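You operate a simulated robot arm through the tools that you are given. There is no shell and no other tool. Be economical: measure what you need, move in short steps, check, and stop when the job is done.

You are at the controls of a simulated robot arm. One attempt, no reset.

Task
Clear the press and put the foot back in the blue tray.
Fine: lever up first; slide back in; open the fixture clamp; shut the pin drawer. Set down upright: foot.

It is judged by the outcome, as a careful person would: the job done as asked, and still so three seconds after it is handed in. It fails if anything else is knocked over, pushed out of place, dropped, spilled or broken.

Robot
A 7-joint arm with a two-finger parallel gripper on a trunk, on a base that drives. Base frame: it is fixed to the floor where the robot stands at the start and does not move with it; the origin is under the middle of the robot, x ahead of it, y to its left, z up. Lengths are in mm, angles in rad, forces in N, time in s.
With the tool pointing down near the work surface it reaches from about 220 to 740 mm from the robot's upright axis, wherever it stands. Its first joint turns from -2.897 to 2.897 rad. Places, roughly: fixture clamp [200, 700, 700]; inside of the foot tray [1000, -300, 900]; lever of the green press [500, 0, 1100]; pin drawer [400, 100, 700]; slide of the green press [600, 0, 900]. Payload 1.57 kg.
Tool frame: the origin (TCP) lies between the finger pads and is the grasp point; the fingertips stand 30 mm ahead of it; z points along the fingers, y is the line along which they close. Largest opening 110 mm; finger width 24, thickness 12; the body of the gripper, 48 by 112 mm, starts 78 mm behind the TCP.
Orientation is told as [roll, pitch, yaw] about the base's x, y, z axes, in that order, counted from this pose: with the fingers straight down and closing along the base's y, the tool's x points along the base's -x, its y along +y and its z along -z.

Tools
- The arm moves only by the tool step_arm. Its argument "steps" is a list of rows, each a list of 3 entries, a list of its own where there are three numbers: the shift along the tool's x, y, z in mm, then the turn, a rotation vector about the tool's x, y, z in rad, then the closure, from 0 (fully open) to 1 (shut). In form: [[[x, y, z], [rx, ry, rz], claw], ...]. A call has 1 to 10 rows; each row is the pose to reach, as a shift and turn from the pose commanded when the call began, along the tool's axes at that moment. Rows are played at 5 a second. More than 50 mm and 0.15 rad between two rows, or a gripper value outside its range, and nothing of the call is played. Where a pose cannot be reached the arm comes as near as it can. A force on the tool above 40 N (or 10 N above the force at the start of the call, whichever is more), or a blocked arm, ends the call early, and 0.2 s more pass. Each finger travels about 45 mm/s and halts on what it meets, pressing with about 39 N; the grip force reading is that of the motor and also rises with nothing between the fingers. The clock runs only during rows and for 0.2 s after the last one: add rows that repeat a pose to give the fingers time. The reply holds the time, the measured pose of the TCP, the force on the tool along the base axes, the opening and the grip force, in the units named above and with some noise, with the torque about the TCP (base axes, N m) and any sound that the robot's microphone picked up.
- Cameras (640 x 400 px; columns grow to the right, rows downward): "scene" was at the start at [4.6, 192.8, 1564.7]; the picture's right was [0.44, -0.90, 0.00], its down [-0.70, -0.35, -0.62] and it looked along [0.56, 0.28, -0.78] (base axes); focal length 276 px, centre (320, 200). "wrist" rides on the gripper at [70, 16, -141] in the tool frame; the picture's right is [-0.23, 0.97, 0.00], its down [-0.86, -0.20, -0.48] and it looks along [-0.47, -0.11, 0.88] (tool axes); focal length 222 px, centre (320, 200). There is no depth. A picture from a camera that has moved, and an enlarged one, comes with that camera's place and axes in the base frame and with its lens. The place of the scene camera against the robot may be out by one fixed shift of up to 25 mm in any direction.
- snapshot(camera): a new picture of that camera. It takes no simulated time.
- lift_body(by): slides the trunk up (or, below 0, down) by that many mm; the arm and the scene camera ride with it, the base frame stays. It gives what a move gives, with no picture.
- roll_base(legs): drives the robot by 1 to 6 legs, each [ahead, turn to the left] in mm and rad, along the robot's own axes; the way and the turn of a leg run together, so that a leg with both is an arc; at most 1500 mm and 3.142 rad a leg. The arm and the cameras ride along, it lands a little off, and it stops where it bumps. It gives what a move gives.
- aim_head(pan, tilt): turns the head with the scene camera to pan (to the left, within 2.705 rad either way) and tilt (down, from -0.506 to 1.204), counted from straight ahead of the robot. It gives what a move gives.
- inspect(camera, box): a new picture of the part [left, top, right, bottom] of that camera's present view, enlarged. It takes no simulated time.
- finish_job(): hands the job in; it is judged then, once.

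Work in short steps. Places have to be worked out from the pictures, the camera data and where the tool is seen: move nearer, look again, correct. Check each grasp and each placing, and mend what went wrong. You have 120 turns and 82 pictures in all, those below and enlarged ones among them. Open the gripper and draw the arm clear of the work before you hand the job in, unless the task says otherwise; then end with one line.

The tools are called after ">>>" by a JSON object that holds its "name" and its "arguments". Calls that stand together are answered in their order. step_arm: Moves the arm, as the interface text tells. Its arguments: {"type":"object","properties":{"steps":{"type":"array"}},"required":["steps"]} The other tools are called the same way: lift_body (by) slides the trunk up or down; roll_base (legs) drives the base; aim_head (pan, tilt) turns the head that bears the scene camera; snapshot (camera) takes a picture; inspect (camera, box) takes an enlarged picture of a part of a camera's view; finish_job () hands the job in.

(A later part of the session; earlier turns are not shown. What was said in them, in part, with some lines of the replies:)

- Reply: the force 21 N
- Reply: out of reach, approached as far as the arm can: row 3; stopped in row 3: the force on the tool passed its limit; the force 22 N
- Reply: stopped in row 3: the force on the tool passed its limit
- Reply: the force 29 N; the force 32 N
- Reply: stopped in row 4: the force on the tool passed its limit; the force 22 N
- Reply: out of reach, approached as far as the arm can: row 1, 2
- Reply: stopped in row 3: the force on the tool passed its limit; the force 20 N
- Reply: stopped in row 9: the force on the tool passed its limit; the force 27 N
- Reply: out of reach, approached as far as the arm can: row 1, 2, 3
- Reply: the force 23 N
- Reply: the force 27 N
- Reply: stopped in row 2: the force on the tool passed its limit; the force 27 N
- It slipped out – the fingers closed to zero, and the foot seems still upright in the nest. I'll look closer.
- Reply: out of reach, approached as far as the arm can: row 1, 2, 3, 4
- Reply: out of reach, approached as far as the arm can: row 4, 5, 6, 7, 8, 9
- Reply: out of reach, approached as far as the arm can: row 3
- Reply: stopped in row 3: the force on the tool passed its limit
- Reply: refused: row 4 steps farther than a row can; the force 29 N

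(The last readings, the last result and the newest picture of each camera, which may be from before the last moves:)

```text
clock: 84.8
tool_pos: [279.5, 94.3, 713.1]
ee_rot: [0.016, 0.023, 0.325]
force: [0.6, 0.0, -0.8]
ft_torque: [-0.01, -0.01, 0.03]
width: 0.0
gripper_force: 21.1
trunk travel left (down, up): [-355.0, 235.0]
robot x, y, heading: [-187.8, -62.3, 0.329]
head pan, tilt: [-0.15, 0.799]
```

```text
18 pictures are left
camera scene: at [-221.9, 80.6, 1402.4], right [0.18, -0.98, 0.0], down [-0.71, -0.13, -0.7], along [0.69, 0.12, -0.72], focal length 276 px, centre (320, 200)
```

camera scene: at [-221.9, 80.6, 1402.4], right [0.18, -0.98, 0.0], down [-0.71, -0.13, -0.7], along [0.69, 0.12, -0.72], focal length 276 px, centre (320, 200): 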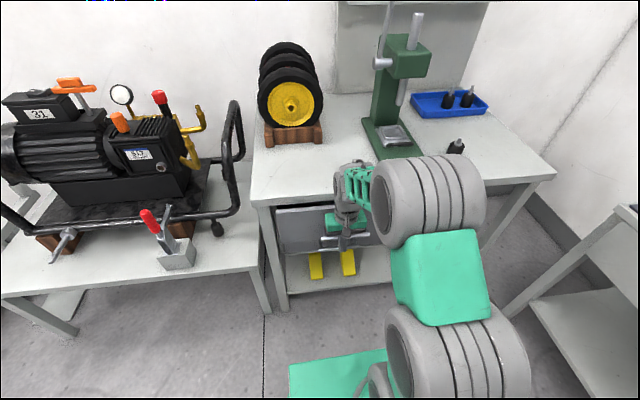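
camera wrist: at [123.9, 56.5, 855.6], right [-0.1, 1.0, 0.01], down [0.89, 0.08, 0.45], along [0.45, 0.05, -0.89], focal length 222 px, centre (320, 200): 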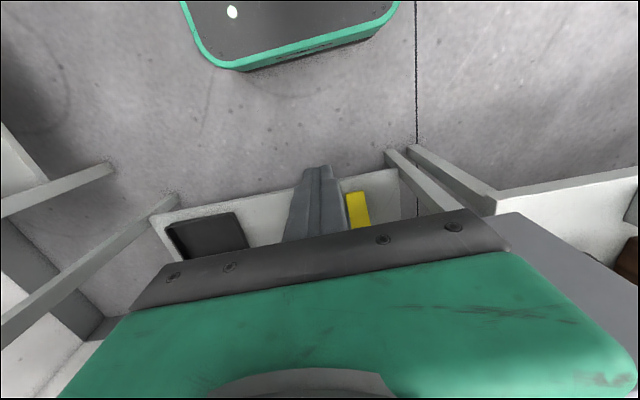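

The drawer is moving in. Continue until it stops.

>>> {"name": "step_arm", "arguments": {"steps": [[[-10, 0, 0], [0, 0, 0], 1], [[-20, 0, 0], [0, 0, 0], 1], [[-30, 0, 0], [0, 0, 0], 1], [[-40, 0, 0], [0, 0, 0], 1], [[-50, 0, 0], [0, 0, 0], 1], [[-60, 0, 0], [0, 0, 0], 1], [[-70, 0, 0], [0, 0, 0], 1]]}}

>>> {"name": "inspect", "arguments": {"camera": "scene", "box": [240, 160, 400, 290]}}

```text
clock: 86.1
tool_pos: [318.5, 106.3, 710.8]
ee_rot: [0.015, 0.034, 0.324]
force: [-26.6, -7.2, 16.1]
ft_torque: [0.87, -3.92, -0.44]
width: 0.2
gripper_force: 21.3
trunk travel left (down, up): [-355.0, 235.0]
robot x, y, heading: [-192.3, -64.3, 0.328]
head pan, tilt: [-0.15, 0.799]
stopped in row 6: the force on the tool passed its limit (the readings are from after the stop); the commanded pose is now the measured one
```

```text
3.08 times, centred on (320, 225) of scene
camera zoom: at [-226.4, 79.2, 1402.8], right [0.18, -0.98, 0.0], down [-0.7, -0.13, -0.7], along [0.69, 0.12, -0.71], focal length 848 px, centre (320, 123)
```

zoom: 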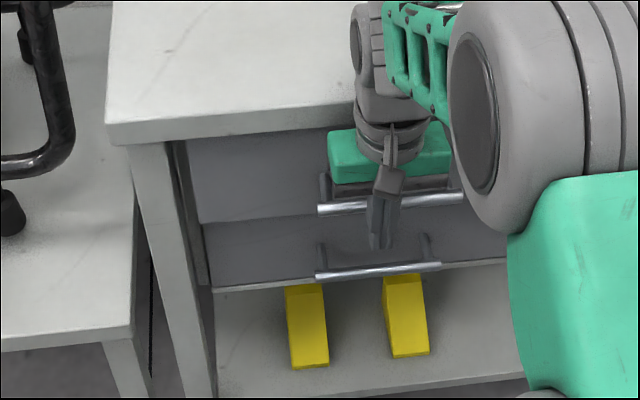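

The wrist touched the bench edge (torque shows contact high up). Back off and view the drawer's state.

>>> {"name": "step_arm", "arguments": {"steps": [[[20, 0, 0], [0, 0, 0], 1], [[60, 0, 0], [0, 0, 0], 1], [[100, 0, 0], [0, 0, 0], 1], [[110, -40, 0], [0, 0, 0], 1], [[110, -85, 0], [0, 0, 0], 1]]}}

>>> {"name": "inspect", "arguments": {"camera": "scene", "box": [240, 160, 400, 290]}}

```text
clock: 87.3
tool_pos: [245.5, -7.2, 712.5]
ee_rot: [0.014, 0.037, 0.327]
force: [0.1, 0.6, -0.5]
ft_torque: [0.0, -0.02, 0.02]
width: 0.0
gripper_force: 20.6
trunk travel left (down, up): [-355.0, 235.0]
robot x, y, heading: [-193.5, -68.9, 0.328]
head pan, tilt: [-0.15, 0.799]
```

```text
3.08 times, centred on (320, 225) of scene
camera zoom: at [-222.4, 80.5, 1402.4], right [0.18, -0.98, 0.0], down [-0.71, -0.13, -0.7], along [0.69, 0.12, -0.72], focal length 848 px, centre (320, 123)
```

zoom: 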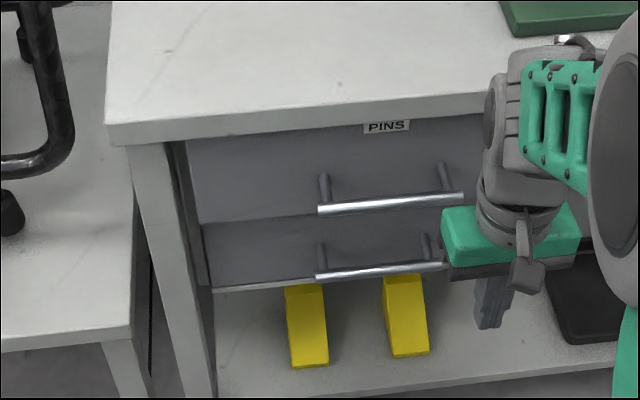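

The PINS drawer still seems to stand out slightly (its handle looks nearer than the lower one's). I'll tilt the tool so the fingers lead and push the handle again without touching the bench edge.

>>> {"name": "step_arm", "arguments": {"steps": [[[0, 28, 0], [0, -0.14, 0], 1], [[0, 56, 0], [0, -0.28, 0], 1], [[0, 85, 0], [0, -0.4, 0], 1], [[0, 85, 0], [0, -0.4, 0], 1]]}}

>>> {"name": "step_arm", "arguments": {"steps": [[[-28, 0, 11], [0, 0, 0], 1], [[-56, 0, 21], [0, 0, 0], 1], [[-75, 0, 28], [0, 0, 0], 1], [[-89, 0, 34], [0, 0, 0], 1], [[-98, 0, 37], [0, 0, 0], 1], [[-107, 0, 40], [0, 0, 0], 1], [[-116, 0, 44], [0, 0, 0], 1], [[-125, 0, 47], [0, 0, 0], 1], [[-134, 0, 51], [0, 0, 0], 1], [[-143, 0, 54], [0, 0, 0], 1]]}}

>>> {"name": "inspect", "arguments": {"camera": "scene", "box": [240, 160, 400, 290]}}

```text
clock: 88.3
tool_pos: [217.9, 72.9, 713.9]
ee_rot: [0.015, -0.365, 0.319]
force: [0.0, -0.3, 0.4]
ft_torque: [0.0, -0.04, -0.01]
width: 0.0
gripper_force: 21.4
trunk travel left (down, up): [-355.0, 235.0]
robot x, y, heading: [-190.6, -66.7, 0.327]
head pan, tilt: [-0.15, 0.799]
```

```text
clock: 90.5
tool_pos: [350.6, 116.9, 709.3]
ee_rot: [0.016, -0.345, 0.318]
force: [-13.7, -4.3, 14.7]
ft_torque: [-0.12, -0.36, -0.19]
width: 0.0
gripper_force: 21.1
trunk travel left (down, up): [-355.0, 235.0]
robot x, y, heading: [-193.2, -64.4, 0.33]
head pan, tilt: [-0.15, 0.799]
stopped in row 10: the force on the tool passed its limit (the readings are from after the stop); the commanded pose is now the measured one
```

```text
3.08 times, centred on (320, 225) of scene
camera zoom: at [-225.2, 79.6, 1402.8], right [0.18, -0.98, 0.0], down [-0.7, -0.13, -0.7], along [0.69, 0.12, -0.72], focal length 848 px, centre (320, 123)
```

zoom: 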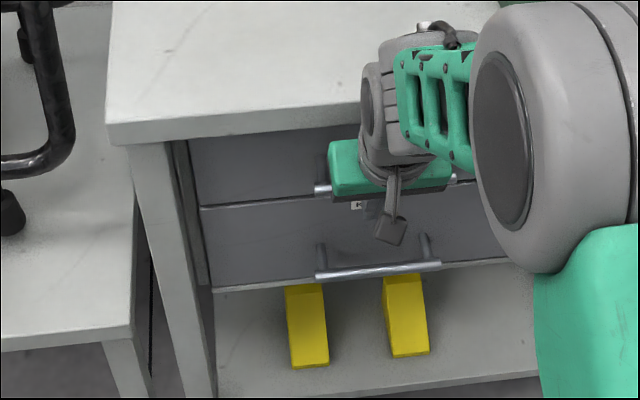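

The PINS drawer is now flush and shut. Back off, level and raise the tool, in preparation for driving to the clamp.

>>> {"name": "step_arm", "arguments": {"steps": [[[40, 0, -15], [0, 0, 0], 1], [[80, 0, -30], [0, 0, 0], 1], [[120, 0, -46], [0, 0, 0], 1], [[130, 0, -50], [0, 0.12, 0], 1], [[130, 0, -50], [0, 0.24, 0], 1], [[130, 0, -50], [0, 0.35, 0], 1]]}}

>>> {"name": "lift_body", "arguments": {"by": 170}}

>>> {"name": "step_arm", "arguments": {"steps": [[[0, 0, -45], [0, 0, 0], 1], [[0, 0, -90], [0, 0, 0], 0.5], [[0, 0, -135], [0, 0, 0], 0], [[0, 0, -165], [0, 0, 0], 0]]}}

>>> {"name": "roll_base", "arguments": {"legs": [[100, 0], [0, 1.46], [600, 0]]}}

```text
clock: 91.9
tool_pos: [221.0, 76.4, 710.6]
ee_rot: [0.015, 0.005, 0.325]
force: [0.0, 0.1, -0.1]
ft_torque: [-0.06, -0.02, 0.0]
width: 0.0
gripper_force: 21.3
trunk travel left (down, up): [-355.0, 235.0]
robot x, y, heading: [-190.8, -65.9, 0.326]
head pan, tilt: [-0.15, 0.799]
```

```text
clock: 93.8
tool_pos: [221.2, 75.0, 880.1]
ee_rot: [0.014, 0.005, 0.326]
force: [0.2, 1.0, -0.6]
ft_torque: [0.0, -0.01, -0.01]
width: 0.1
gripper_force: 20.9
trunk travel left (down, up): [-525.0, 65.0]
robot x, y, heading: [-191.4, -65.7, 0.33]
head pan, tilt: [-0.15, 0.799]
```

```text
clock: 94.8
tool_pos: [224.0, 73.1, 1044.2]
ee_rot: [0.015, 0.004, 0.324]
force: [-0.8, 0.6, 0.8]
ft_torque: [-0.01, 0.02, 0.01]
width: 66.2
gripper_force: 0.0
trunk travel left (down, up): [-525.0, 65.0]
robot x, y, heading: [-191.7, -63.7, 0.331]
head pan, tilt: [-0.15, 0.799]
```

```text
clock: 102.6
tool_pos: [-329.0, 984.3, 1043.6]
ee_rot: [0.015, 0.007, 1.791]
force: [-0.5, 0.5, -0.3]
ft_torque: [-0.01, -0.03, -0.02]
width: 110.0
gripper_force: 0.0
trunk travel left (down, up): [-525.0, 65.0]
robot x, y, heading: [-233.5, 559.1, 1.794]
head pan, tilt: [-0.15, 0.799]
```

Now turn to face the left bench (heading ≈0.23) and look at the clamp.

>>> {"name": "roll_base", "arguments": {"legs": [[0, -1.566]]}}

>>> {"name": "aim_head", "arguments": {"pan": 0.0, "tilt": 0.95}}

>>> {"name": "snapshot", "arguments": {"camera": "scene"}}

>>> {"name": "snapshot", "arguments": {"camera": "wrist"}}

```text
clock: 106.8
tool_pos: [196.6, 641.5, 1044.6]
ee_rot: [0.016, 0.004, 0.195]
force: [-0.4, -0.4, -0.4]
ft_torque: [0.0, 0.0, 0.0]
width: 110.0
gripper_force: 0.1
trunk travel left (down, up): [-525.0, 65.0]
robot x, y, heading: [-232.4, 555.7, 0.198]
head pan, tilt: [-0.15, 0.799]
```

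```text
clock: 107.5
tool_pos: [196.7, 641.1, 1044.5]
ee_rot: [0.015, 0.003, 0.197]
force: [-0.3, 0.4, -0.4]
ft_torque: [0.02, 0.01, -0.01]
width: 110.2
gripper_force: 0.1
trunk travel left (down, up): [-525.0, 65.0]
robot x, y, heading: [-235.0, 557.7, 0.197]
head pan, tilt: [0.0, 0.949]
```

```text
14 pictures are left
camera scene: at [-255.4, 715.2, 1561.0], right [0.2, -0.98, 0.0], down [-0.8, -0.16, -0.58], along [0.57, 0.11, -0.81], focal length 276 px, centre (320, 200)
```

scene: 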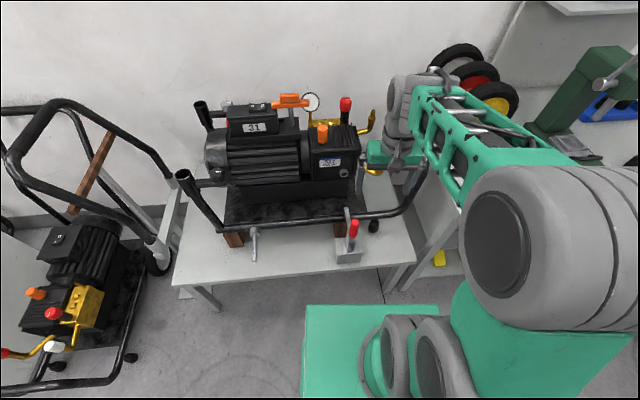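

```text
13 pictures are left
camera wrist: at [124.1, 640.3, 1184.9], right [0.03, 1.0, 0.01], down [0.88, -0.04, 0.47], along [0.47, 0.0, -0.88], focal length 222 px, centre (320, 200)
```

wrist: 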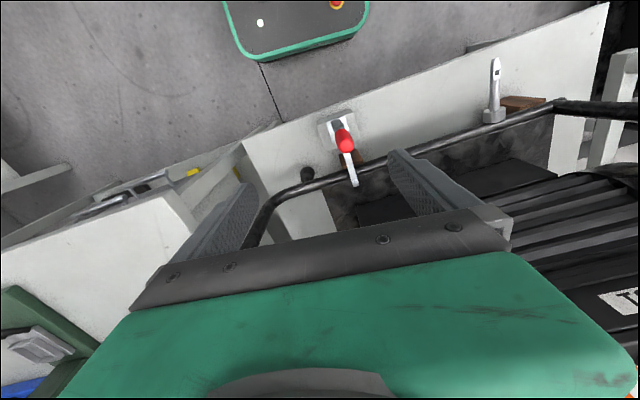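

I'll enlarge the red-handled clamp in both views.

>>> {"name": "inspect", "arguments": {"camera": "wrist", "box": [280, 80, 400, 205]}}

>>> {"name": "inspect", "arguments": {"camera": "scene", "box": [310, 190, 406, 280]}}

```text
3.20 times, centred on (340, 142) of wrist
camera zoom: at [124.1, 640.3, 1184.9], right [0.03, 1.0, 0.01], down [0.88, -0.04, 0.47], along [0.47, 0.0, -0.88], focal length 711 px, centre (256, 384)
```

zoom: 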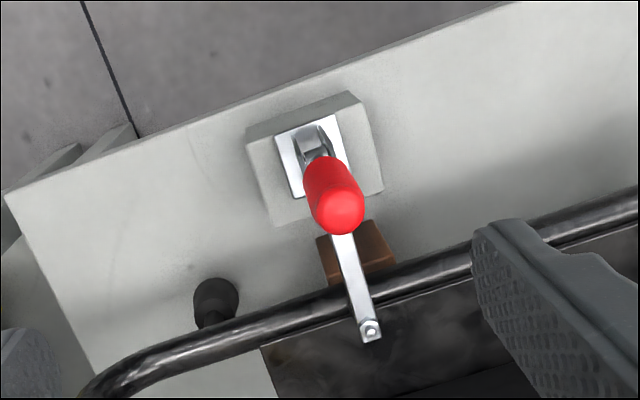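

```text
4.44 times, centred on (358, 235) of scene
camera zoom: at [-255.4, 715.2, 1561.0], right [0.2, -0.98, 0.0], down [-0.8, -0.16, -0.58], along [0.57, 0.11, -0.81], focal length 1225 px, centre (151, 44)
```

zoom: 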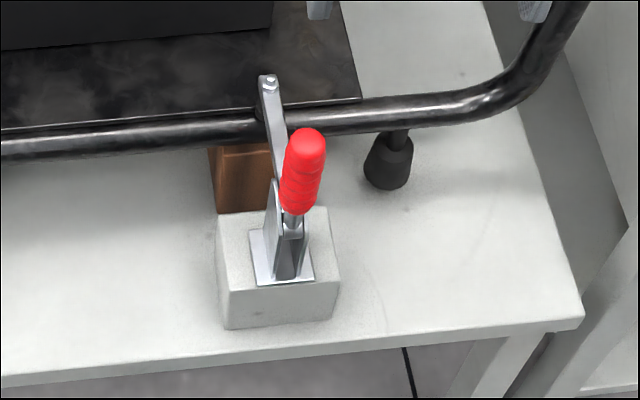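

The clamp's handle is upright (top ≈(224,688,801), pivot ≈(202,687,711)), with its arm lying forward over the tube. I'll centre above it, lower the trunk, and check alignment.

>>> {"name": "step_arm", "arguments": {"steps": [[[-16, 21, 0], [0, 0, -0.03], 0], [[-32, 42, 0], [0, 0, -0.06], 0], [[-32, 42, 0], [0, 0, -0.06], 0]]}}

>>> {"name": "lift_body", "arguments": {"by": -150}}

>>> {"name": "inspect", "arguments": {"camera": "wrist", "box": [160, 60, 480, 260]}}

```text
clock: 108.3
tool_pos: [219.3, 688.7, 1045.8]
ee_rot: [0.017, 0.004, 0.255]
force: [-0.4, -0.2, 0.5]
ft_torque: [-0.01, -0.01, 0.0]
width: 110.1
gripper_force: 0.0
trunk travel left (down, up): [-525.0, 65.0]
robot x, y, heading: [-235.6, 555.8, 0.201]
head pan, tilt: [0.0, 0.949]
```

```text
clock: 110.1
tool_pos: [219.3, 689.1, 894.8]
ee_rot: [0.016, 0.003, 0.256]
force: [-1.1, 0.0, -0.8]
ft_torque: [-0.01, 0.0, 0.01]
width: 109.8
gripper_force: 0.1
trunk travel left (down, up): [-375.0, 215.0]
robot x, y, heading: [-234.9, 556.4, 0.199]
head pan, tilt: [0.0, 0.949]
```

```text
2.00 times, centred on (320, 160) of wrist
camera zoom: at [147.1, 683.7, 1035.0], right [-0.03, 1.0, 0.01], down [0.88, 0.02, 0.47], along [0.47, 0.02, -0.88], focal length 444 px, centre (320, 280)
```

zoom: 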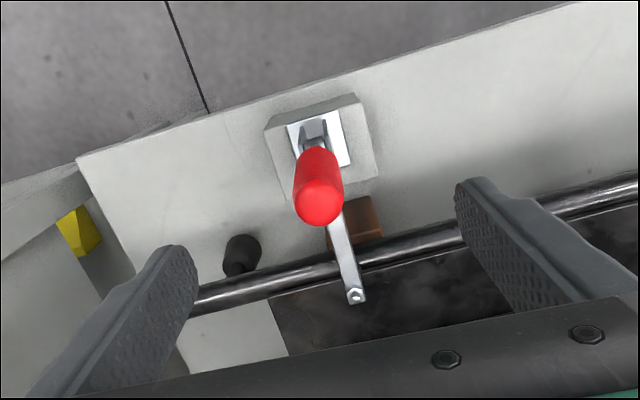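

Well aligned: handle top at (223,688). Descend to z≈786 and close on it.

>>> {"name": "step_arm", "arguments": {"steps": [[[0, -2, 40], [0, 0, -0.01], 0], [[0, -2, 80], [0, 0, -0.01], 0], [[0, -2, 109], [0, 0, -0.01], 0], [[0, -2, 109], [0, 0, -0.01], 0.4], [[0, -2, 109], [0, 0, -0.01], 1], [[0, -2, 109], [0, 0, -0.01], 1], [[0, -2, 109], [0, 0, -0.01], 1], [[0, -2, 109], [0, 0, -0.01], 1], [[0, -2, 109], [0, 0, -0.01], 1]]}}

```text
clock: 112.1
tool_pos: [218.8, 686.7, 784.7]
ee_rot: [0.015, 0.003, 0.264]
force: [1.2, -3.5, -0.8]
ft_torque: [-0.87, -0.28, -0.06]
width: 29.7
gripper_force: 24.5
trunk travel left (down, up): [-375.0, 215.0]
robot x, y, heading: [-234.4, 556.8, 0.201]
head pan, tilt: [0.0, 0.949]
```

Gripped (30 mm). Swing the handle back along its arc, first part.

>>> {"name": "step_arm", "arguments": {"steps": [[[0, 0, 0], [0, 0, 0], 1], [[9, 0, -1], [0, 0, 0], 1], [[18, 0, -2], [0, 0, 0], 1], [[27, 0, -2], [0, 0, 0], 1], [[36, 0, 0], [0, 0, 0], 1], [[45, 0, 3], [0, 0, 0], 1]]}}

>>> {"name": "inspect", "arguments": {"camera": "scene", "box": [310, 160, 406, 280]}}

```text
clock: 113.1
tool_pos: [194.6, 679.6, 783.5]
ee_rot: [0.012, 0.008, 0.258]
force: [8.7, -0.5, -19.5]
ft_torque: [-0.29, -0.9, 0.01]
width: 29.9
gripper_force: 38.7
trunk travel left (down, up): [-375.0, 215.0]
robot x, y, heading: [-231.9, 556.5, 0.197]
head pan, tilt: [0.0, 0.949]
stopped in row 5: the force on the tool passed its limit (the readings are from after the stop); the commanded pose is now the measured one
```

```text
3.33 times, centred on (358, 220) of scene
camera zoom: at [-252.7, 715.7, 1411.0], right [0.2, -0.98, 0.0], down [-0.8, -0.16, -0.58], along [0.57, 0.11, -0.81], focal length 919 px, centre (193, 133)
```

zoom: 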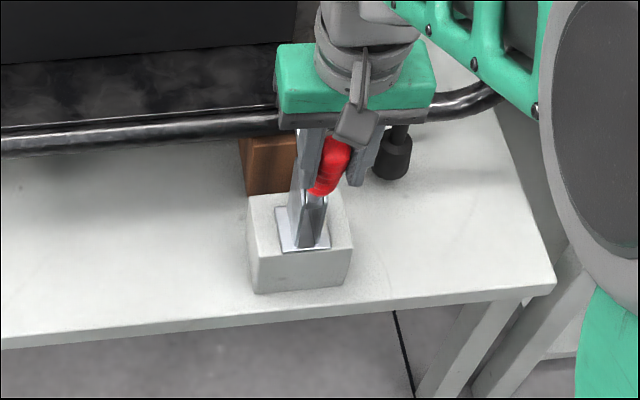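

The handle follows, but it pulls the tool down, so its arc is lower. Continue with more descent.

>>> {"name": "step_arm", "arguments": {"steps": [[[4, 0, 5], [0, 0, 0], 1], [[12, 0, 9], [0, 0, 0], 1], [[20, 0, 14], [0, 0, 0], 1], [[28, 0, 21], [0, 0, 0], 1], [[35, 0, 28], [0, 0, 0], 1]]}}

```text
clock: 114.0
tool_pos: [171.1, 673.4, 773.7]
ee_rot: [0.01, 0.003, 0.255]
force: [-11.1, -7.9, 20.6]
ft_torque: [-0.12, -0.05, 0.5]
width: 29.2
gripper_force: 39.4
trunk travel left (down, up): [-375.0, 215.0]
robot x, y, heading: [-233.8, 555.8, 0.193]
head pan, tilt: [0.0, 0.949]
stopped in row 4: the force on the tool passed its limit (the readings are from after the stop); the commanded pose is now the measured one
```

Now it pushes up: the true arc has a larger radius (~140 mm). Continue on the refit arc.

>>> {"name": "step_arm", "arguments": {"steps": [[[6, 0, 0], [0, 0, 0], 1], [[13, 0, 4], [0, 0, 0], 1], [[21, 0, 9], [0, 0, 0], 1], [[31, 0, 15], [0, 0, 0], 1], [[41, 0, 22], [0, 0, 0], 1]]}}

>>> {"name": "inspect", "arguments": {"camera": "scene", "box": [310, 160, 406, 280]}}

```text
clock: 115.2
tool_pos: [140.9, 661.5, 750.8]
ee_rot: [0.009, 0.002, 0.253]
force: [14.0, 0.1, -19.0]
ft_torque: [-0.24, 0.52, 0.35]
width: 29.5
gripper_force: 39.2
trunk travel left (down, up): [-375.0, 215.0]
robot x, y, heading: [-232.9, 558.0, 0.191]
head pan, tilt: [0.0, 0.949]
stopped in row 5: the force on the tool passed its limit (the readings are from after the stop); the commanded pose is now the measured one
```

```text
3.33 times, centred on (358, 220) of scene
camera zoom: at [-251.7, 715.6, 1410.6], right [0.19, -0.98, 0.0], down [-0.8, -0.16, -0.58], along [0.57, 0.11, -0.81], focal length 919 px, centre (193, 133)
```

zoom: 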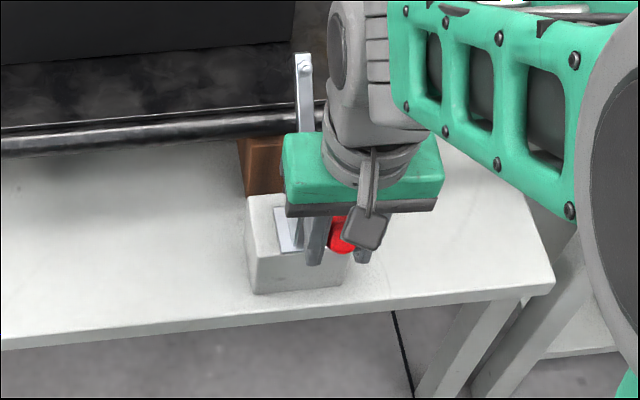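

The clamp arm is rising. Continue following the arc (now mostly downward).

>>> {"name": "step_arm", "arguments": {"steps": [[[2, 0, 5], [0, 0, 0], 1], [[6, 0, 10], [0, 0, 0], 1], [[10, 0, 18], [0, 0, 0], 1], [[14, 0, 27], [0, 0, 0], 1], [[17, 0, 36], [0, 0, 0], 1]]}}

>>> {"name": "inspect", "arguments": {"camera": "scene", "box": [310, 160, 406, 280]}}

```text
clock: 116.5
tool_pos: [120.2, 655.7, 715.2]
ee_rot: [0.006, 0.005, 0.248]
force: [-7.6, -11.7, 11.4]
ft_torque: [0.02, -0.94, 0.17]
width: 30.0
gripper_force: 38.3
trunk travel left (down, up): [-375.0, 215.0]
robot x, y, heading: [-234.6, 553.7, 0.193]
head pan, tilt: [0.0, 0.949]
stopped in row 5: the force on the tool passed its limit (the readings are from after the stop); the commanded pose is now the measured one
```

```text
3.33 times, centred on (358, 220) of scene
camera zoom: at [-255.6, 714.0, 1410.9], right [0.19, -0.98, 0.0], down [-0.8, -0.15, -0.58], along [0.57, 0.11, -0.81], focal length 919 px, centre (193, 133)
```

zoom: 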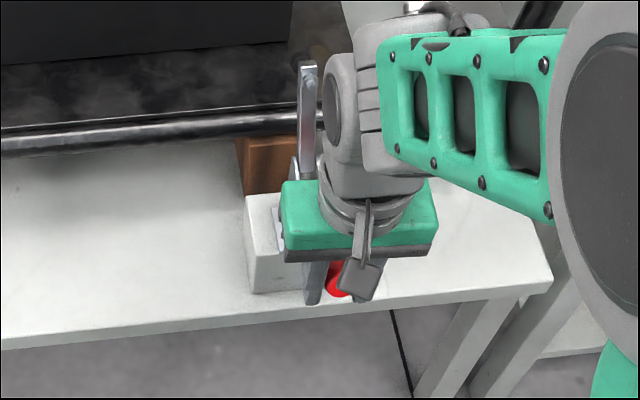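

The arm is near vertical and the handle near horizontal: open. Release and rise clear, then restore the trunk height.

>>> {"name": "step_arm", "arguments": {"steps": [[[0, 0, -2], [0, 0, 0], 0.6], [[0, 0, -2], [0, 0, 0], 0.2], [[0, 0, -2], [0, 0, 0], 0.2], [[0, 0, -30], [0, 0, 0], 0.2], [[0, 0, -70], [0, 0, 0], 0.2], [[0, 0, -115], [0, 0, 0], 0]]}}

>>> {"name": "lift_body", "arguments": {"by": 150}}

>>> {"name": "inspect", "arguments": {"camera": "wrist", "box": [160, 10, 480, 210]}}

```text
clock: 117.9
tool_pos: [121.8, 658.0, 831.3]
ee_rot: [0.005, 0.006, 0.252]
force: [1.4, -0.3, 0.5]
ft_torque: [0.0, -0.03, 0.03]
width: 110.0
gripper_force: 0.1
trunk travel left (down, up): [-375.0, 215.0]
robot x, y, heading: [-236.7, 551.3, 0.196]
head pan, tilt: [0.0, 0.949]
```

```text
clock: 119.6
tool_pos: [120.8, 658.1, 979.8]
ee_rot: [0.004, 0.004, 0.25]
force: [0.0, -0.4, 0.6]
ft_torque: [-0.03, 0.03, 0.01]
width: 110.0
gripper_force: 0.0
trunk travel left (down, up): [-525.0, 65.0]
robot x, y, heading: [-231.6, 554.6, 0.194]
head pan, tilt: [0.0, 0.949]
```

```text
2.00 times, centred on (320, 110) of wrist
camera zoom: at [49.3, 654.3, 1120.5], right [-0.02, 1.0, 0.0], down [0.88, 0.02, 0.47], along [0.47, 0.01, -0.88], focal length 444 px, centre (320, 380)
```

zoom: 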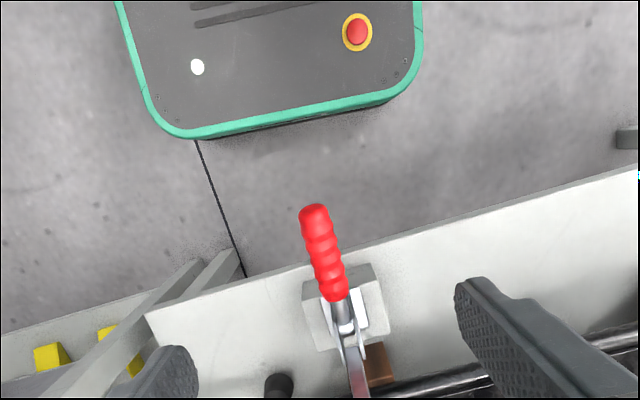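

Clamp confirmed open. Raise the tool a bit and drive back around to the main bench, stopping short of it, facing it.

>>> {"name": "step_arm", "arguments": {"steps": [[[0, 0, -40], [0, 0, 0], 0], [[0, 0, -80], [0, 0, 0], 0], [[0, 0, -110], [0, 0, 0], 0]]}}

>>> {"name": "roll_base", "arguments": {"legs": [[0, -1.446], [899, 0], [0, 1.58]]}}

```text
clock: 120.4
tool_pos: [122.4, 657.9, 1091.9]
ee_rot: [0.005, 0.007, 0.249]
force: [0.2, 0.4, -0.6]
ft_torque: [0.0, 0.02, 0.04]
width: 110.0
gripper_force: 0.0
trunk travel left (down, up): [-525.0, 65.0]
robot x, y, heading: [-233.2, 557.0, 0.192]
head pan, tilt: [0.0, 0.949]
```

```text
clock: 132.6
tool_pos: [383.6, -148.2, 1090.5]
ee_rot: [0.006, 0.006, 0.402]
force: [0.3, 0.7, 0.4]
ft_torque: [0.05, -0.02, -0.05]
width: 110.0
gripper_force: 0.2
trunk travel left (down, up): [-525.0, 65.0]
robot x, y, heading: [43.0, -306.1, 0.342]
head pan, tilt: [0.0, 0.949]
```

Robot at (43,-306), heading 0.34. Shift the arm to the right, away from the press line, and drive forward 150 mm.

>>> {"name": "step_arm", "arguments": {"steps": [[[0, -40, 0], [0, 0, 0], 0], [[0, -80, 0], [0, 0, 0.03], 0], [[0, -120, 0], [0, 0, 0.07], 0], [[0, -140, 0], [0, 0, 0.07], 0]]}}

>>> {"name": "roll_base", "arguments": {"legs": [[152, 0]]}}

>>> {"name": "snapshot", "arguments": {"camera": "wrist"}}

```text
clock: 133.6
tool_pos: [438.2, -277.4, 1090.7]
ee_rot: [0.006, 0.006, 0.332]
force: [-0.7, -0.3, 0.3]
ft_torque: [-0.01, -0.02, 0.0]
width: 109.7
gripper_force: 0.0
trunk travel left (down, up): [-525.0, 65.0]
robot x, y, heading: [47.3, -305.9, 0.345]
head pan, tilt: [0.0, 0.949]
```

```text
clock: 135.0
tool_pos: [583.1, -225.0, 1090.0]
ee_rot: [0.006, 0.006, 0.33]
force: [0.3, -0.3, -0.1]
ft_torque: [-0.03, 0.02, 0.02]
width: 110.1
gripper_force: 0.0
trunk travel left (down, up): [-525.0, 65.0]
robot x, y, heading: [190.0, -251.0, 0.348]
head pan, tilt: [0.0, 0.949]
```

```text
5 pictures are left
camera wrist: at [511.0, -234.5, 1230.2], right [-0.1, 0.99, 0.0], down [0.88, 0.09, 0.47], along [0.47, 0.05, -0.88], focal length 222 px, centre (320, 200)
```

wrist: 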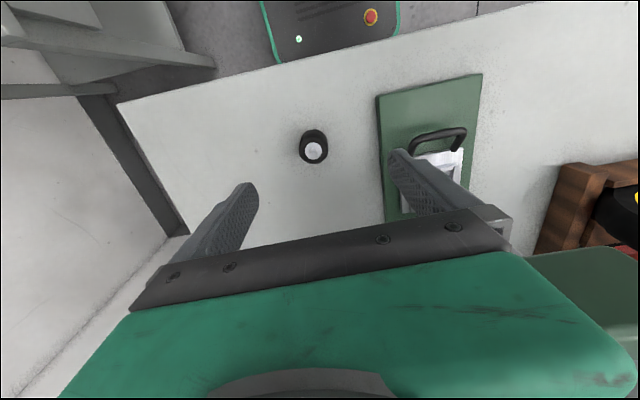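

The foot is at about (600,-234.5). Move over, descend and grasp it.

>>> {"name": "step_arm", "arguments": {"steps": [[[-13, -14, 0], [0, 0, 0], 0], [[-13, -14, 45], [0, 0, 0], 0], [[-13, -14, 90], [0, 0, 0], 0], [[-13, -14, 135], [0, 0, 0], 0], [[-13, -14, 170], [0, 0, 0], 0], [[-13, -14, 192], [0, 0, 0], 0], [[-13, -14, 193], [0, 0, 0], 0]]}}

>>> {"name": "step_arm", "arguments": {"steps": [[[0, 0, 0], [0, 0, 0], 0.5], [[0, 0, 0], [0, 0, 0], 1], [[0, 0, 0], [0, 0, 0], 1], [[0, 0, 0], [0, 0, 0], 1], [[0, 0, 0], [0, 0, 0], 1], [[0, 0, 0], [0, 0, 0], 1], [[0, 0, 0], [0, 0, 0], 1]]}}

>>> {"name": "step_arm", "arguments": {"steps": [[[0, 0, -4], [0, 0, 0], 1], [[0, 0, -10], [0, 0, 0], 1], [[0, 0, -25], [0, 0, 0], 1], [[0, 0, -50], [0, 0, 0], 1], [[0, 0, -80], [0, 0, 0], 1], [[0, 0, -110], [0, 0, 0], 1]]}}

```text
clock: 136.6
tool_pos: [597.9, -233.3, 896.9]
ee_rot: [0.004, 0.005, 0.332]
force: [-0.1, -0.6, -0.5]
ft_torque: [0.03, 0.02, 0.0]
width: 110.3
gripper_force: 0.1
trunk travel left (down, up): [-525.0, 65.0]
robot x, y, heading: [191.2, -252.4, 0.343]
head pan, tilt: [0.0, 0.949]
```

```text
clock: 138.2
tool_pos: [596.7, -233.9, 897.4]
ee_rot: [0.004, 0.006, 0.33]
force: [0.7, -2.8, 2.6]
ft_torque: [-0.12, -0.04, 0.01]
width: 43.7
gripper_force: 39.1
trunk travel left (down, up): [-525.0, 65.0]
robot x, y, heading: [193.9, -249.4, 0.34]
head pan, tilt: [0.0, 0.949]
```

```text
clock: 139.6
tool_pos: [599.8, -234.3, 1008.0]
ee_rot: [0.007, 0.006, 0.334]
force: [-0.1, 0.2, -0.5]
ft_torque: [0.01, 0.0, 0.02]
width: 43.6
gripper_force: 39.0
trunk travel left (down, up): [-525.0, 65.0]
robot x, y, heading: [192.7, -250.8, 0.344]
head pan, tilt: [0.0, 0.949]
```

The foot is held (43.6 mm). Move toward the tray at height, then look through the wrist camera.

>>> {"name": "step_arm", "arguments": {"steps": [[[-35, -8, 0], [0, 0, 0], 1], [[-70, -16, 0], [0, 0, 0], 1], [[-105, -24, 0], [0, 0, 0], 1], [[-140, -32, 0], [0, 0, 0], 1], [[-176, -41, 0], [0, 0, 0], 1], [[-205, -41, 0], [0, 0, 0], 1], [[-205, -41, 0], [0, 0, 0], 1]]}}

>>> {"name": "snapshot", "arguments": {"camera": "wrist"}}

```text
clock: 141.2
tool_pos: [804.9, -205.3, 1005.9]
ee_rot: [0.004, 0.006, 0.332]
force: [0.7, -0.7, -0.7]
ft_torque: [-0.03, 0.02, 0.02]
width: 43.4
gripper_force: 38.5
trunk travel left (down, up): [-525.0, 65.0]
robot x, y, heading: [194.6, -251.6, 0.341]
head pan, tilt: [0.0, 0.949]
```

```text
4 pictures are left
camera wrist: at [732.7, -214.9, 1145.9], right [-0.1, 0.99, 0.0], down [0.88, 0.09, 0.47], along [0.47, 0.05, -0.88], focal length 222 px, centre (320, 200)
```

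wrist: 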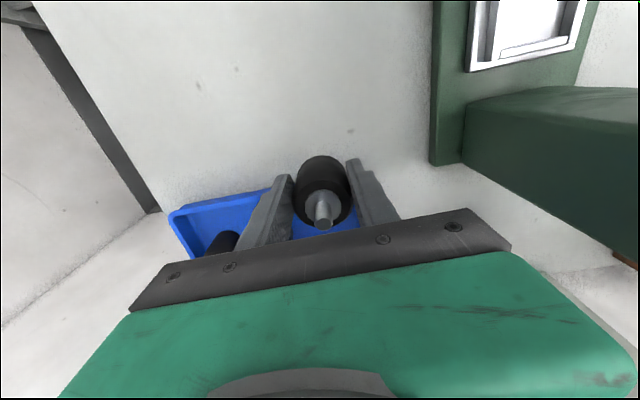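

The free spot for the foot is near (905,-184), with the next foot about 68 mm to its right. To give more finger clearance I'll yaw the gripper by 90° so the fingers lie fore-aft.

>>> {"name": "step_arm", "arguments": {"steps": [[[0, 0, 0], [0, 0, -0.14], 1], [[0, 0, 0], [0, 0, -0.28], 1], [[0, 0, 0], [0, 0, -0.42], 1], [[0, 0, 0], [0, 0, -0.56], 1], [[0, 0, 0], [0, 0, -0.7], 1], [[0, 0, 0], [0, 0, -0.84], 1], [[0, 0, 0], [0, 0, -0.98], 1], [[0, 0, 0], [0, 0, -1.12], 1], [[0, 0, 0], [0, 0, -1.26], 1], [[0, 0, 0], [0, 0, -1.4], 1]]}}

```text
clock: 143.4
tool_pos: [807.3, -206.4, 1003.9]
ee_rot: [0.007, -0.003, 1.732]
force: [0.7, 0.5, -1.7]
ft_torque: [0.0, 0.01, 0.03]
width: 43.6
gripper_force: 39.1
trunk travel left (down, up): [-525.0, 65.0]
robot x, y, heading: [192.1, -248.4, 0.343]
head pan, tilt: [0.0, 0.949]
```

Rotation works. Finish it and move over the target spot.

>>> {"name": "step_arm", "arguments": {"steps": [[[-1, -25, 0], [0, 0, -0.08], 1], [[-3, -50, 0], [0, 0, -0.16], 1], [[-5, -75, 0], [0, 0, -0.16], 1], [[-6, -100, 0], [0, 0, -0.16], 1], [[-6, -100, 0], [0, 0, -0.16], 1]]}}

>>> {"name": "snapshot", "arguments": {"camera": "wrist"}}

```text
clock: 144.8
tool_pos: [872.1, -187.8, 1013.2]
ee_rot: [0.012, -0.014, 1.88]
force: [-0.6, 0.1, -1.6]
ft_torque: [-0.06, -0.01, 0.02]
width: 43.7
gripper_force: 39.0
trunk travel left (down, up): [-525.0, 65.0]
robot x, y, heading: [189.7, -253.7, 0.346]
head pan, tilt: [0.0, 0.949]
stopped in row 5: the arm was blocked; the commanded pose is now the measured one
```

```text
3 pictures are left
camera wrist: at [878.0, -262.5, 1151.7], right [-1.0, -0.08, 0.02], down [-0.06, 0.87, 0.49], along [-0.05, 0.49, -0.87], focal length 222 px, centre (320, 200)
```

wrist: 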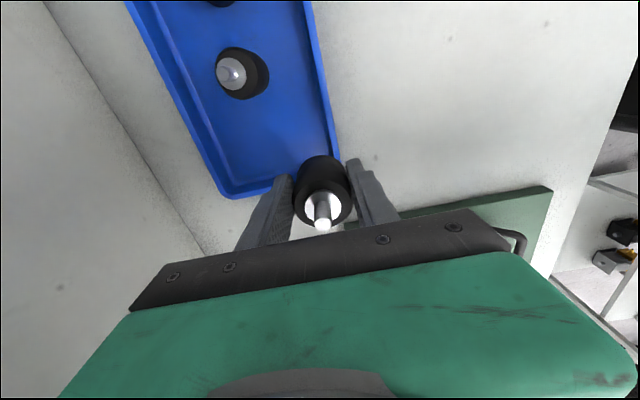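

Now the tray is clearly seen: near-left corner (844,-168), the next foot at (952,-257). I aim for (908,-199). The reach is limited at this height, so descend first, then move outward.

>>> {"name": "step_arm", "arguments": {"steps": [[[0, 0, 30], [0, 0, 0], 1], [[0, 0, 58], [0, 0, 0], 1], [[7, -10, 60], [0, 0, 0], 1], [[14, -20, 60], [0, 0, 0], 1], [[21, -31, 60], [0, 0, 0], 1], [[21, -31, 60], [0, 0, 0], 1]]}}

```text
clock: 145.1
tool_pos: [874.0, -186.5, 995.7]
ee_rot: [-0.004, -0.008, 1.873]
force: [0.6, -0.6, -1.2]
ft_torque: [0.0, 0.0, 0.01]
width: 43.7
gripper_force: 39.6
trunk travel left (down, up): [-525.0, 65.0]
robot x, y, heading: [185.6, -249.5, 0.333]
head pan, tilt: [0.0, 0.949]
stopped in row 1: the arm was blocked; the commanded pose is now the measured one
```

The arm reports being blocked without tool force; I'll take a look with the scene camera before continuing.

>>> {"name": "aim_head", "arguments": {"pan": -0.35, "tilt": 0.8}}

>>> {"name": "snapshot", "arguments": {"camera": "scene"}}

```text
clock: 146.0
tool_pos: [874.4, -184.3, 995.7]
ee_rot: [-0.005, -0.011, 1.877]
force: [0.4, -1.3, -1.6]
ft_torque: [0.02, -0.01, 0.0]
width: 43.7
gripper_force: 38.9
trunk travel left (down, up): [-525.0, 65.0]
robot x, y, heading: [190.5, -251.2, 0.329]
head pan, tilt: [-0.351, 0.799]
```

```text
2 pictures are left
camera scene: at [90.7, -150.2, 1579.1], right [-0.02, -1.0, -0.02], down [-0.69, 0.03, -0.73], along [0.73, 0.0, -0.69], focal length 276 px, centre (320, 200)
```

scene: 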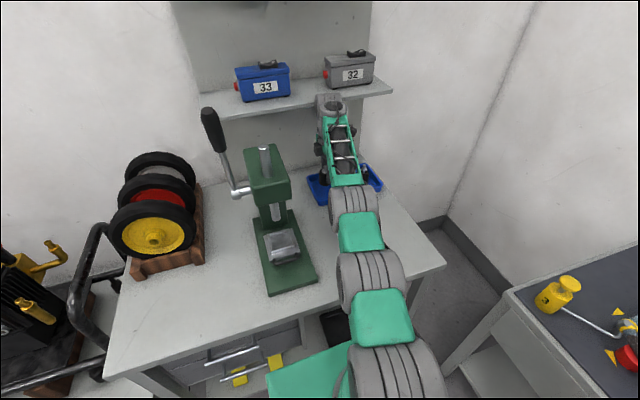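

The robot seems slightly tipped: the arm's elbow is apparently resting on the bench. Raise the trunk at once to relieve it.

>>> {"name": "lift_body", "arguments": {"by": 60}}

>>> {"name": "aim_head", "arguments": {"pan": -0.35, "tilt": 0.75}}

```text
clock: 146.3
tool_pos: [881.4, -162.1, 936.9]
ee_rot: [0.056, -0.013, 1.887]
force: [-2.5, 0.4, 1.3]
ft_torque: [-0.05, -0.27, -0.02]
width: 43.7
gripper_force: 39.1
trunk travel left (down, up): [-528.0, 62.0]
robot x, y, heading: [185.3, -251.6, 0.331]
head pan, tilt: [-0.351, 0.799]
stopped: the arm was blocked; the commanded pose is now the measured one
```

```text
clock: 146.9
tool_pos: [913.6, -170.4, 943.8]
ee_rot: [0.065, -0.012, 1.877]
force: [-0.2, -0.8, -0.6]
ft_torque: [0.01, 0.02, 0.01]
width: 43.3
gripper_force: 39.1
trunk travel left (down, up): [-528.0, 62.0]
robot x, y, heading: [187.7, -250.8, 0.326]
head pan, tilt: [-0.351, 0.75]
```

The robot has settled back level (tool dropped ~50 mm, still above the tray, no contact force). Try raising the trunk again in a small step.

>>> {"name": "lift_body", "arguments": {"by": 20}}

```text
clock: 147.6
tool_pos: [904.7, -171.0, 945.9]
ee_rot: [0.102, -0.019, 1.875]
force: [0.3, -0.5, -1.7]
ft_torque: [0.0, -0.03, -0.06]
width: 43.8
gripper_force: 38.8
trunk travel left (down, up): [-548.0, 42.0]
robot x, y, heading: [185.5, -252.2, 0.328]
head pan, tilt: [-0.351, 0.75]
```

The tool's tilt is growing; I need to see the robot's pitch and where the arm touches.

>>> {"name": "inspect", "arguments": {"camera": "scene", "box": [200, 100, 520, 400]}}

```text
1.33 times, centred on (360, 250) of scene
camera zoom: at [162.6, -123.4, 1598.6], right [-0.02, -1.0, 0.0], down [-0.68, 0.01, -0.73], along [0.73, -0.02, -0.68], focal length 368 px, centre (267, 133)
```

zoom: 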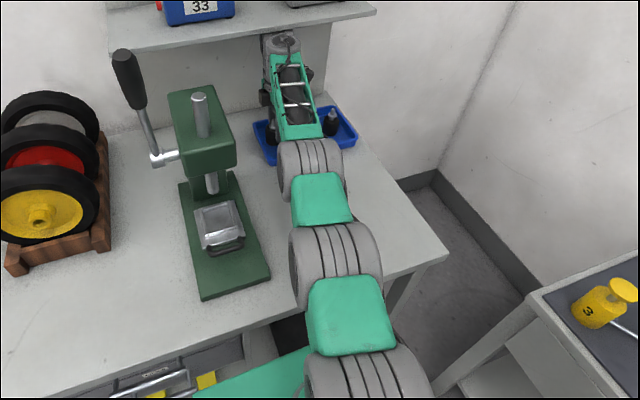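

The robot itself is level again (camera axes agree); only the tool is tilted 0.1 rad. I'll raise the trunk 40 mm more for arm clearance above the bench.

>>> {"name": "lift_body", "arguments": {"by": 40}}

```text
clock: 148.4
tool_pos: [889.2, -171.9, 947.5]
ee_rot: [0.177, -0.037, 1.875]
force: [0.4, 0.4, -1.2]
ft_torque: [0.01, 0.01, 0.0]
width: 43.8
gripper_force: 38.9
trunk travel left (down, up): [-588.0, 2.0]
robot x, y, heading: [184.2, -252.3, 0.33]
head pan, tilt: [-0.351, 0.75]
```

Raising the trunk tilts the tool without lifting it: the wrist is evidently held by the shelf above the tray. I'll lower the trunk back and draw the arm straight back out from under the shelf.

>>> {"name": "lift_body", "arguments": {"by": -40}}

>>> {"name": "step_arm", "arguments": {"steps": [[[0, 10, 0], [0, 0, 0], 1], [[0, 20, 0], [0, 0, 0], 1], [[0, 35, 0], [0, 0, 0], 1], [[0, 50, 0], [0, 0, 0], 1]]}}

```text
clock: 149.2
tool_pos: [910.3, -170.8, 945.0]
ee_rot: [0.102, -0.02, 1.876]
force: [-0.1, -0.6, -1.2]
ft_torque: [0.0, 0.01, -0.02]
width: 43.6
gripper_force: 39.4
trunk travel left (down, up): [-548.0, 42.0]
robot x, y, heading: [188.0, -250.2, 0.334]
head pan, tilt: [-0.351, 0.75]
```

```text
clock: 150.4
tool_pos: [889.1, -186.1, 945.5]
ee_rot: [0.121, -0.029, 1.865]
force: [0.6, -0.8, -1.3]
ft_torque: [-0.03, 0.01, 0.01]
width: 43.9
gripper_force: 39.3
out of reach, approached as far as the arm can: row 2, 3, 4
trunk travel left (down, up): [-548.0, 42.0]
robot x, y, heading: [188.6, -253.0, 0.322]
head pan, tilt: [-0.351, 0.75]
stopped in row 4: the arm was blocked; the commanded pose is now the measured one
```

Still constrained; I'll instead drive the base straight back 100 mm, carrying the foot level over the tray's rim.

>>> {"name": "roll_base", "arguments": {"legs": [[-100, 0]]}}

```text
clock: 151.6
tool_pos: [794.7, -218.8, 949.5]
ee_rot: [0.114, -0.027, 1.869]
force: [-0.3, 0.2, -0.5]
ft_torque: [0.0, -0.02, 0.03]
width: 43.6
gripper_force: 38.6
trunk travel left (down, up): [-548.0, 42.0]
robot x, y, heading: [90.4, -283.8, 0.321]
head pan, tilt: [-0.351, 0.75]
```

Free. Level the tool while moving back and up, then rotate the yaw back to the bench direction.

>>> {"name": "step_arm", "arguments": {"steps": [[[0, 20, -10], [0.04, 0.01, 0], 1], [[0, 40, -25], [0.08, 0.02, 0], 1], [[0, 60, -45], [0.114, 0.027, 0], 1], [[0, 60, -45], [0.114, 0.027, 0], 1]]}}

>>> {"name": "step_arm", "arguments": {"steps": [[[0, 0, 0], [0, 0, 0.14], 1], [[0, 0, 0], [0, 0, 0.28], 1], [[0, 0, 0], [0, 0, 0.42], 1], [[0, 0, 0], [0, 0, 0.56], 1], [[0, 0, 0], [0, 0, 0.7], 1], [[0, 0, 0], [0, 0, 0.84], 1], [[0, 0, 0], [0, 0, 0.98], 1], [[0, 0, 0], [0, 0, 1.12], 1], [[0, 0, 0], [0, 0, 1.26], 1], [[0, 0, 0], [0, 0, 1.4], 1]]}}

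```text
clock: 152.6
tool_pos: [741.7, -234.9, 1001.6]
ee_rot: [-0.001, 0.002, 1.866]
force: [-0.2, -0.4, -0.6]
ft_torque: [0.0, -0.01, 0.03]
width: 43.5
gripper_force: 39.0
trunk travel left (down, up): [-548.0, 42.0]
robot x, y, heading: [93.6, -284.4, 0.328]
head pan, tilt: [-0.351, 0.75]
```

```text
clock: 154.8
tool_pos: [742.8, -234.9, 999.8]
ee_rot: [-0.001, -0.001, 0.466]
force: [-0.3, -0.4, -1.1]
ft_torque: [-0.02, -0.01, -0.03]
width: 43.4
gripper_force: 38.3
trunk travel left (down, up): [-548.0, 42.0]
robot x, y, heading: [92.3, -281.9, 0.324]
head pan, tilt: [-0.351, 0.75]
```

Now set the foot down on the bench in front of the tray at about (690,-245), so I can regrasp it with a tilted tool that keeps the wrist clear of the shelf.

>>> {"name": "step_arm", "arguments": {"steps": [[[26, 8, 0], [0, 0, 0.07], 1], [[52, 15, 20], [0, 0, 0.136], 1], [[52, 15, 50], [0, 0, 0.136], 1], [[52, 15, 80], [0, 0, 0.136], 1], [[52, 15, 92], [0, 0, 0.136], 1], [[52, 15, 98], [0, 0, 0.136], 1], [[52, 15, 98], [0, 0, 0.136], 1]]}}

>>> {"name": "step_arm", "arguments": {"steps": [[[0, 0, 2], [0, 0, 0], 1], [[0, 0, 4], [0, 0, 0], 1], [[0, 0, 6], [0, 0, 0], 1], [[0, 0, 6], [0, 0, 0], 1]]}}

```text
clock: 156.4
tool_pos: [689.2, -245.2, 903.1]
ee_rot: [-0.002, 0.001, 0.331]
force: [-0.3, 0.2, -1.3]
ft_torque: [0.01, 0.01, -0.02]
width: 43.5
gripper_force: 39.3
trunk travel left (down, up): [-548.0, 42.0]
robot x, y, heading: [90.2, -285.6, 0.326]
head pan, tilt: [-0.351, 0.75]
```

```text
clock: 157.4
tool_pos: [688.7, -245.6, 897.6]
ee_rot: [-0.002, 0.001, 0.331]
force: [0.6, -0.3, -1.3]
ft_torque: [0.02, 0.0, 0.0]
width: 43.6
gripper_force: 39.2
trunk travel left (down, up): [-548.0, 42.0]
robot x, y, heading: [91.6, -285.6, 0.326]
head pan, tilt: [-0.351, 0.75]
```

>>> {"name": "step_arm", "arguments": {"steps": [[[0, 0, 1], [0, 0, 0], 1], [[0, 0, 2], [0, 0, 0], 1], [[0, 0, 3], [0, 0, 0], 1], [[0, 0, 3], [0, 0, 0], 1]]}}

```text
clock: 158.4
tool_pos: [689.8, -247.2, 897.8]
ee_rot: [-0.004, -0.008, 0.335]
force: [-7.7, 2.1, 27.4]
ft_torque: [0.11, 0.62, 0.02]
width: 43.8
gripper_force: 38.5
trunk travel left (down, up): [-548.0, 42.0]
robot x, y, heading: [93.4, -286.4, 0.324]
head pan, tilt: [-0.351, 0.75]
```

The foot touches the bench. Open, tilt the tool by -0.35 about the foot with the fingers open, and close again.

>>> {"name": "step_arm", "arguments": {"steps": [[[0, 0, -3], [0, 0, 0], 0.8], [[0, 0, -3], [0, 0, 0], 0.3], [[0, 0, -3], [0, 0, 0], 0.1], [[0, 0, -3], [0, 0, 0], 0.1], [[0, 0, -3], [0, -0.12, 0], 0.1], [[0, 0, -3], [0, -0.24, 0], 0.1], [[0, 0, -3], [0, -0.36, 0], 0.1], [[0, 0, -3], [0, -0.36, 0], 0.1]]}}

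```text
clock: 160.2
tool_pos: [689.5, -244.9, 896.9]
ee_rot: [-0.002, -0.358, 0.334]
force: [-0.8, -0.6, 0.2]
ft_torque: [0.0, -0.01, 0.0]
width: 99.1
gripper_force: 0.0
trunk travel left (down, up): [-548.0, 42.0]
robot x, y, heading: [91.5, -288.7, 0.33]
head pan, tilt: [-0.351, 0.75]
```

>>> {"name": "step_arm", "arguments": {"steps": [[[0, 0, 0], [0, 0, 0], 0.5], [[0, 0, 0], [0, 0, 0], 1], [[0, 0, 0], [0, 0, 0], 1], [[0, 0, 0], [0, 0, 0], 1], [[0, 0, 0], [0, 0, 0], 1], [[0, 0, 0], [0, 0, 0], 1], [[0, 0, 0], [0, 0, 0], 1]]}}

>>> {"name": "step_arm", "arguments": {"steps": [[[-1, 0, -4], [0, 0, 0], 1], [[-4, 0, -10], [0, 0, 0], 1], [[-9, 0, -24], [0, 0, 0], 1], [[-16, 0, -42], [0, 0, 0], 1], [[-21, 0, -56], [0, 0, 0], 1], [[-21, 0, -56], [0, 0, 0], 1]]}}

```text
clock: 161.8
tool_pos: [689.3, -245.5, 897.5]
ee_rot: [0.0, -0.361, 0.334]
force: [-1.0, 0.9, 0.1]
ft_torque: [0.02, 0.01, 0.03]
width: 43.4
gripper_force: 39.0
trunk travel left (down, up): [-548.0, 42.0]
robot x, y, heading: [91.6, -283.7, 0.326]
head pan, tilt: [-0.351, 0.75]
```

```text
clock: 163.2
tool_pos: [688.8, -245.1, 957.3]
ee_rot: [-0.002, -0.36, 0.333]
force: [0.6, 0.1, -0.7]
ft_torque: [0.01, 0.0, -0.03]
width: 43.5
gripper_force: 39.2
trunk travel left (down, up): [-548.0, 42.0]
robot x, y, heading: [90.6, -282.8, 0.328]
head pan, tilt: [-0.351, 0.75]
```

Held with a tilted tool, foot upright. Drive forward 60 mm.

>>> {"name": "roll_base", "arguments": {"legs": [[60, 0]]}}

```text
clock: 164.2
tool_pos: [747.2, -226.0, 955.7]
ee_rot: [-0.001, -0.358, 0.333]
force: [0.3, -0.2, -1.0]
ft_torque: [0.02, 0.05, 0.01]
width: 43.7
gripper_force: 38.5
trunk travel left (down, up): [-548.0, 42.0]
robot x, y, heading: [151.1, -262.8, 0.322]
head pan, tilt: [-0.351, 0.75]
```

Move forward over the tray spot at constant height.

>>> {"name": "step_arm", "arguments": {"steps": [[[-29, -10, 11], [0, 0, 0], 1], [[-58, -20, 22], [0, 0, 0], 1], [[-88, -30, 33], [0, 0, 0], 1], [[-117, -30, 44], [0, 0, 0], 1], [[-146, -30, 55], [0, 0, 0], 1], [[-146, -30, 55], [0, 0, 0], 1]]}}

```text
clock: 165.6
tool_pos: [904.5, -201.4, 957.9]
ee_rot: [-0.001, -0.36, 0.332]
force: [0.3, 0.1, -1.4]
ft_torque: [-0.01, 0.02, 0.03]
width: 43.4
gripper_force: 39.2
trunk travel left (down, up): [-548.0, 42.0]
robot x, y, heading: [147.3, -266.8, 0.326]
head pan, tilt: [-0.351, 0.75]
```

At the spot with no contact. Descend 38 mm in steps, watching force.

>>> {"name": "step_arm", "arguments": {"steps": [[[4, 0, 9], [0, 0, 0], 1], [[7, 0, 19], [0, 0, 0], 1], [[11, 0, 28], [0, 0, 0], 1], [[13, 0, 35], [0, 0, 0], 1], [[13, 0, 35], [0, 0, 0], 1]]}}

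```text
clock: 166.8
tool_pos: [903.0, -203.7, 919.8]
ee_rot: [-0.001, -0.361, 0.333]
force: [0.7, -1.2, -0.8]
ft_torque: [0.03, 0.0, 0.02]
width: 43.5
gripper_force: 38.8
trunk travel left (down, up): [-548.0, 42.0]
robot x, y, heading: [154.2, -266.8, 0.325]
head pan, tilt: [-0.351, 0.75]
```

No contact at 920 (already below rim level for the foot's base). Continue in small steps.

>>> {"name": "step_arm", "arguments": {"steps": [[[1, 0, 4], [0, 0, 0], 1], [[3, 0, 8], [0, 0, 0], 1], [[4, 0, 11], [0, 0, 0], 1], [[4, 0, 12], [0, 0, 0], 1], [[4, 0, 12], [0, 0, 0], 1]]}}

```text
clock: 168.0
tool_pos: [904.6, -203.4, 906.5]
ee_rot: [-0.002, -0.36, 0.334]
force: [-0.1, -0.2, -1.9]
ft_torque: [0.01, 0.07, 0.01]
width: 43.3
gripper_force: 38.8
trunk travel left (down, up): [-548.0, 42.0]
robot x, y, heading: [147.7, -266.1, 0.323]
head pan, tilt: [-0.351, 0.75]
```

>>> {"name": "step_arm", "arguments": {"steps": [[[1, 0, 2], [0, 0, 0], 1], [[1, 0, 4], [0, 0, 0], 1], [[2, 0, 5], [0, 0, 0], 1], [[2, 0, 5], [0, 0, 0], 1]]}}

```text
clock: 169.0
tool_pos: [903.5, -203.6, 902.1]
ee_rot: [0.0, -0.361, 0.332]
force: [-0.9, -0.9, -1.5]
ft_torque: [-0.01, 0.01, 0.02]
width: 43.6
gripper_force: 39.0
trunk travel left (down, up): [-548.0, 42.0]
robot x, y, heading: [146.4, -264.4, 0.32]
head pan, tilt: [-0.351, 0.75]
```

>>> {"name": "step_arm", "arguments": {"steps": [[[1, 0, 1], [0, 0, 0], 1], [[1, 0, 2], [0, 0, 0], 1], [[1, 0, 3], [0, 0, 0], 1], [[1, 0, 3], [0, 0, 0], 1]]}}

```text
clock: 170.0
tool_pos: [903.1, -204.7, 902.1]
ee_rot: [0.0, -0.365, 0.334]
force: [-3.5, -1.0, 9.8]
ft_torque: [0.0, 0.23, -0.01]
width: 43.5
gripper_force: 38.9
trunk travel left (down, up): [-548.0, 42.0]
robot x, y, heading: [149.3, -266.2, 0.325]
head pan, tilt: [-0.351, 0.75]
```

Contact at z≈901: the foot is on the tray floor. Unload, open slightly, and withdraw along the tool axis.

>>> {"name": "step_arm", "arguments": {"steps": [[[0, 0, -2], [0, 0, 0], 0.55], [[0, 0, -2], [0, 0, 0], 0.46], [[0, 0, -2], [0, 0, 0], 0.46], [[0, 0, -2], [0, 0, 0], 0.46], [[0, 0, -15], [0, 0, 0], 0.46], [[0, 0, -35], [0, 0, 0], 0.46], [[0, 0, -65], [0, 0, 0], 0.46], [[20, 0, -95], [0, 0, 0], 0.4], [[55, 0, -120], [0, 0, 0], 0.3], [[90, 0, -140], [0, 0, 0], 0.2]]}}

```text
clock: 172.2
tool_pos: [777.6, -246.8, 997.8]
ee_rot: [0.001, -0.362, 0.331]
force: [-0.5, -1.0, -0.4]
ft_torque: [0.0, -0.01, 0.01]
width: 88.0
gripper_force: 0.0
trunk travel left (down, up): [-548.0, 42.0]
robot x, y, heading: [150.7, -267.1, 0.325]
head pan, tilt: [-0.351, 0.75]
```

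Withdrawn without contact. Retract the arm fully, back off, and use the last picture to verify.

>>> {"name": "step_arm", "arguments": {"steps": [[[35, 0, -14], [0, 0.05, 0], 0], [[70, 0, -28], [0, 0.1, 0], 0], [[105, -20, -42], [0, 0.15, 0], 0], [[140, -40, -56], [0, 0.2, 0], 0], [[175, -60, -70], [0, 0.25, 0], 0], [[205, -80, -80], [0, 0.3, 0], 0], [[225, -100, -90], [0, 0.35, 0], 0]]}}

>>> {"name": "roll_base", "arguments": {"legs": [[-120, 0]]}}

>>> {"name": "aim_head", "arguments": {"pan": -0.35, "tilt": 0.65}}

>>> {"name": "inspect", "arguments": {"camera": "scene", "box": [160, 60, 480, 260]}}

```text
clock: 173.8
tool_pos: [581.7, -421.7, 1002.2]
ee_rot: [-0.002, -0.011, 0.333]
force: [-0.7, 0.2, 0.0]
ft_torque: [-0.02, -0.01, 0.02]
width: 110.2
gripper_force: 0.2
trunk travel left (down, up): [-548.0, 42.0]
robot x, y, heading: [150.6, -263.9, 0.329]
head pan, tilt: [-0.351, 0.75]
```

```text
clock: 175.0
tool_pos: [467.0, -460.8, 1002.1]
ee_rot: [-0.003, -0.01, 0.332]
force: [-0.3, -0.8, -0.2]
ft_torque: [-0.03, -0.02, -0.03]
width: 109.9
gripper_force: 0.0
trunk travel left (down, up): [-548.0, 42.0]
robot x, y, heading: [38.0, -303.1, 0.325]
head pan, tilt: [-0.351, 0.75]
```

```text
clock: 175.7
tool_pos: [466.8, -461.1, 1001.2]
ee_rot: [-0.003, -0.01, 0.331]
force: [-0.1, -0.6, 0.3]
ft_torque: [0.02, -0.01, 0.03]
width: 110.0
gripper_force: 0.1
trunk travel left (down, up): [-548.0, 42.0]
robot x, y, heading: [36.1, -301.9, 0.322]
head pan, tilt: [-0.351, 0.649]
```

```text
2.00 times, centred on (320, 160) of scene
camera zoom: at [12.8, -174.1, 1608.0], right [-0.03, -1.0, 0.0], down [-0.6, 0.02, -0.8], along [0.8, -0.02, -0.6], focal length 551 px, centre (320, 280)
```

zoom: 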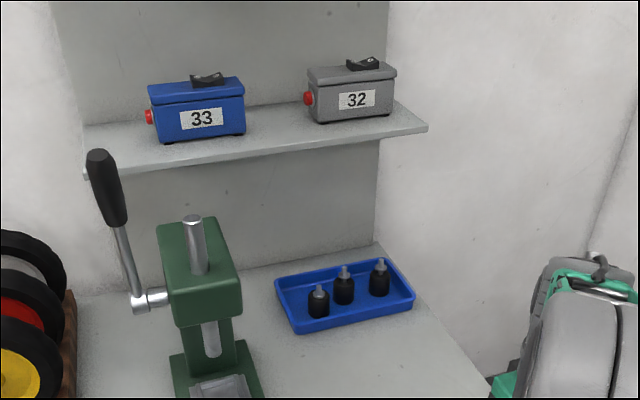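

All three feet stand upright in the tray. The lever is up, the slide is in and empty, the drawer is shut, the clamp is open and the shelf boxes are in place. The gripper is open and the arm is clear, so I'm handing the job in.

>>> {"name": "finish_job", "arguments": {}}

```text
The job is handed in.
```

The foot is back upright in the blue tray, the lever is up, the slide is in, the fixture clamp is open and the pin drawer is shut; along the way the wrist pressed on the shelf above the tray and briefly tipped the robot, but the last picture shows the boxes still in place there.
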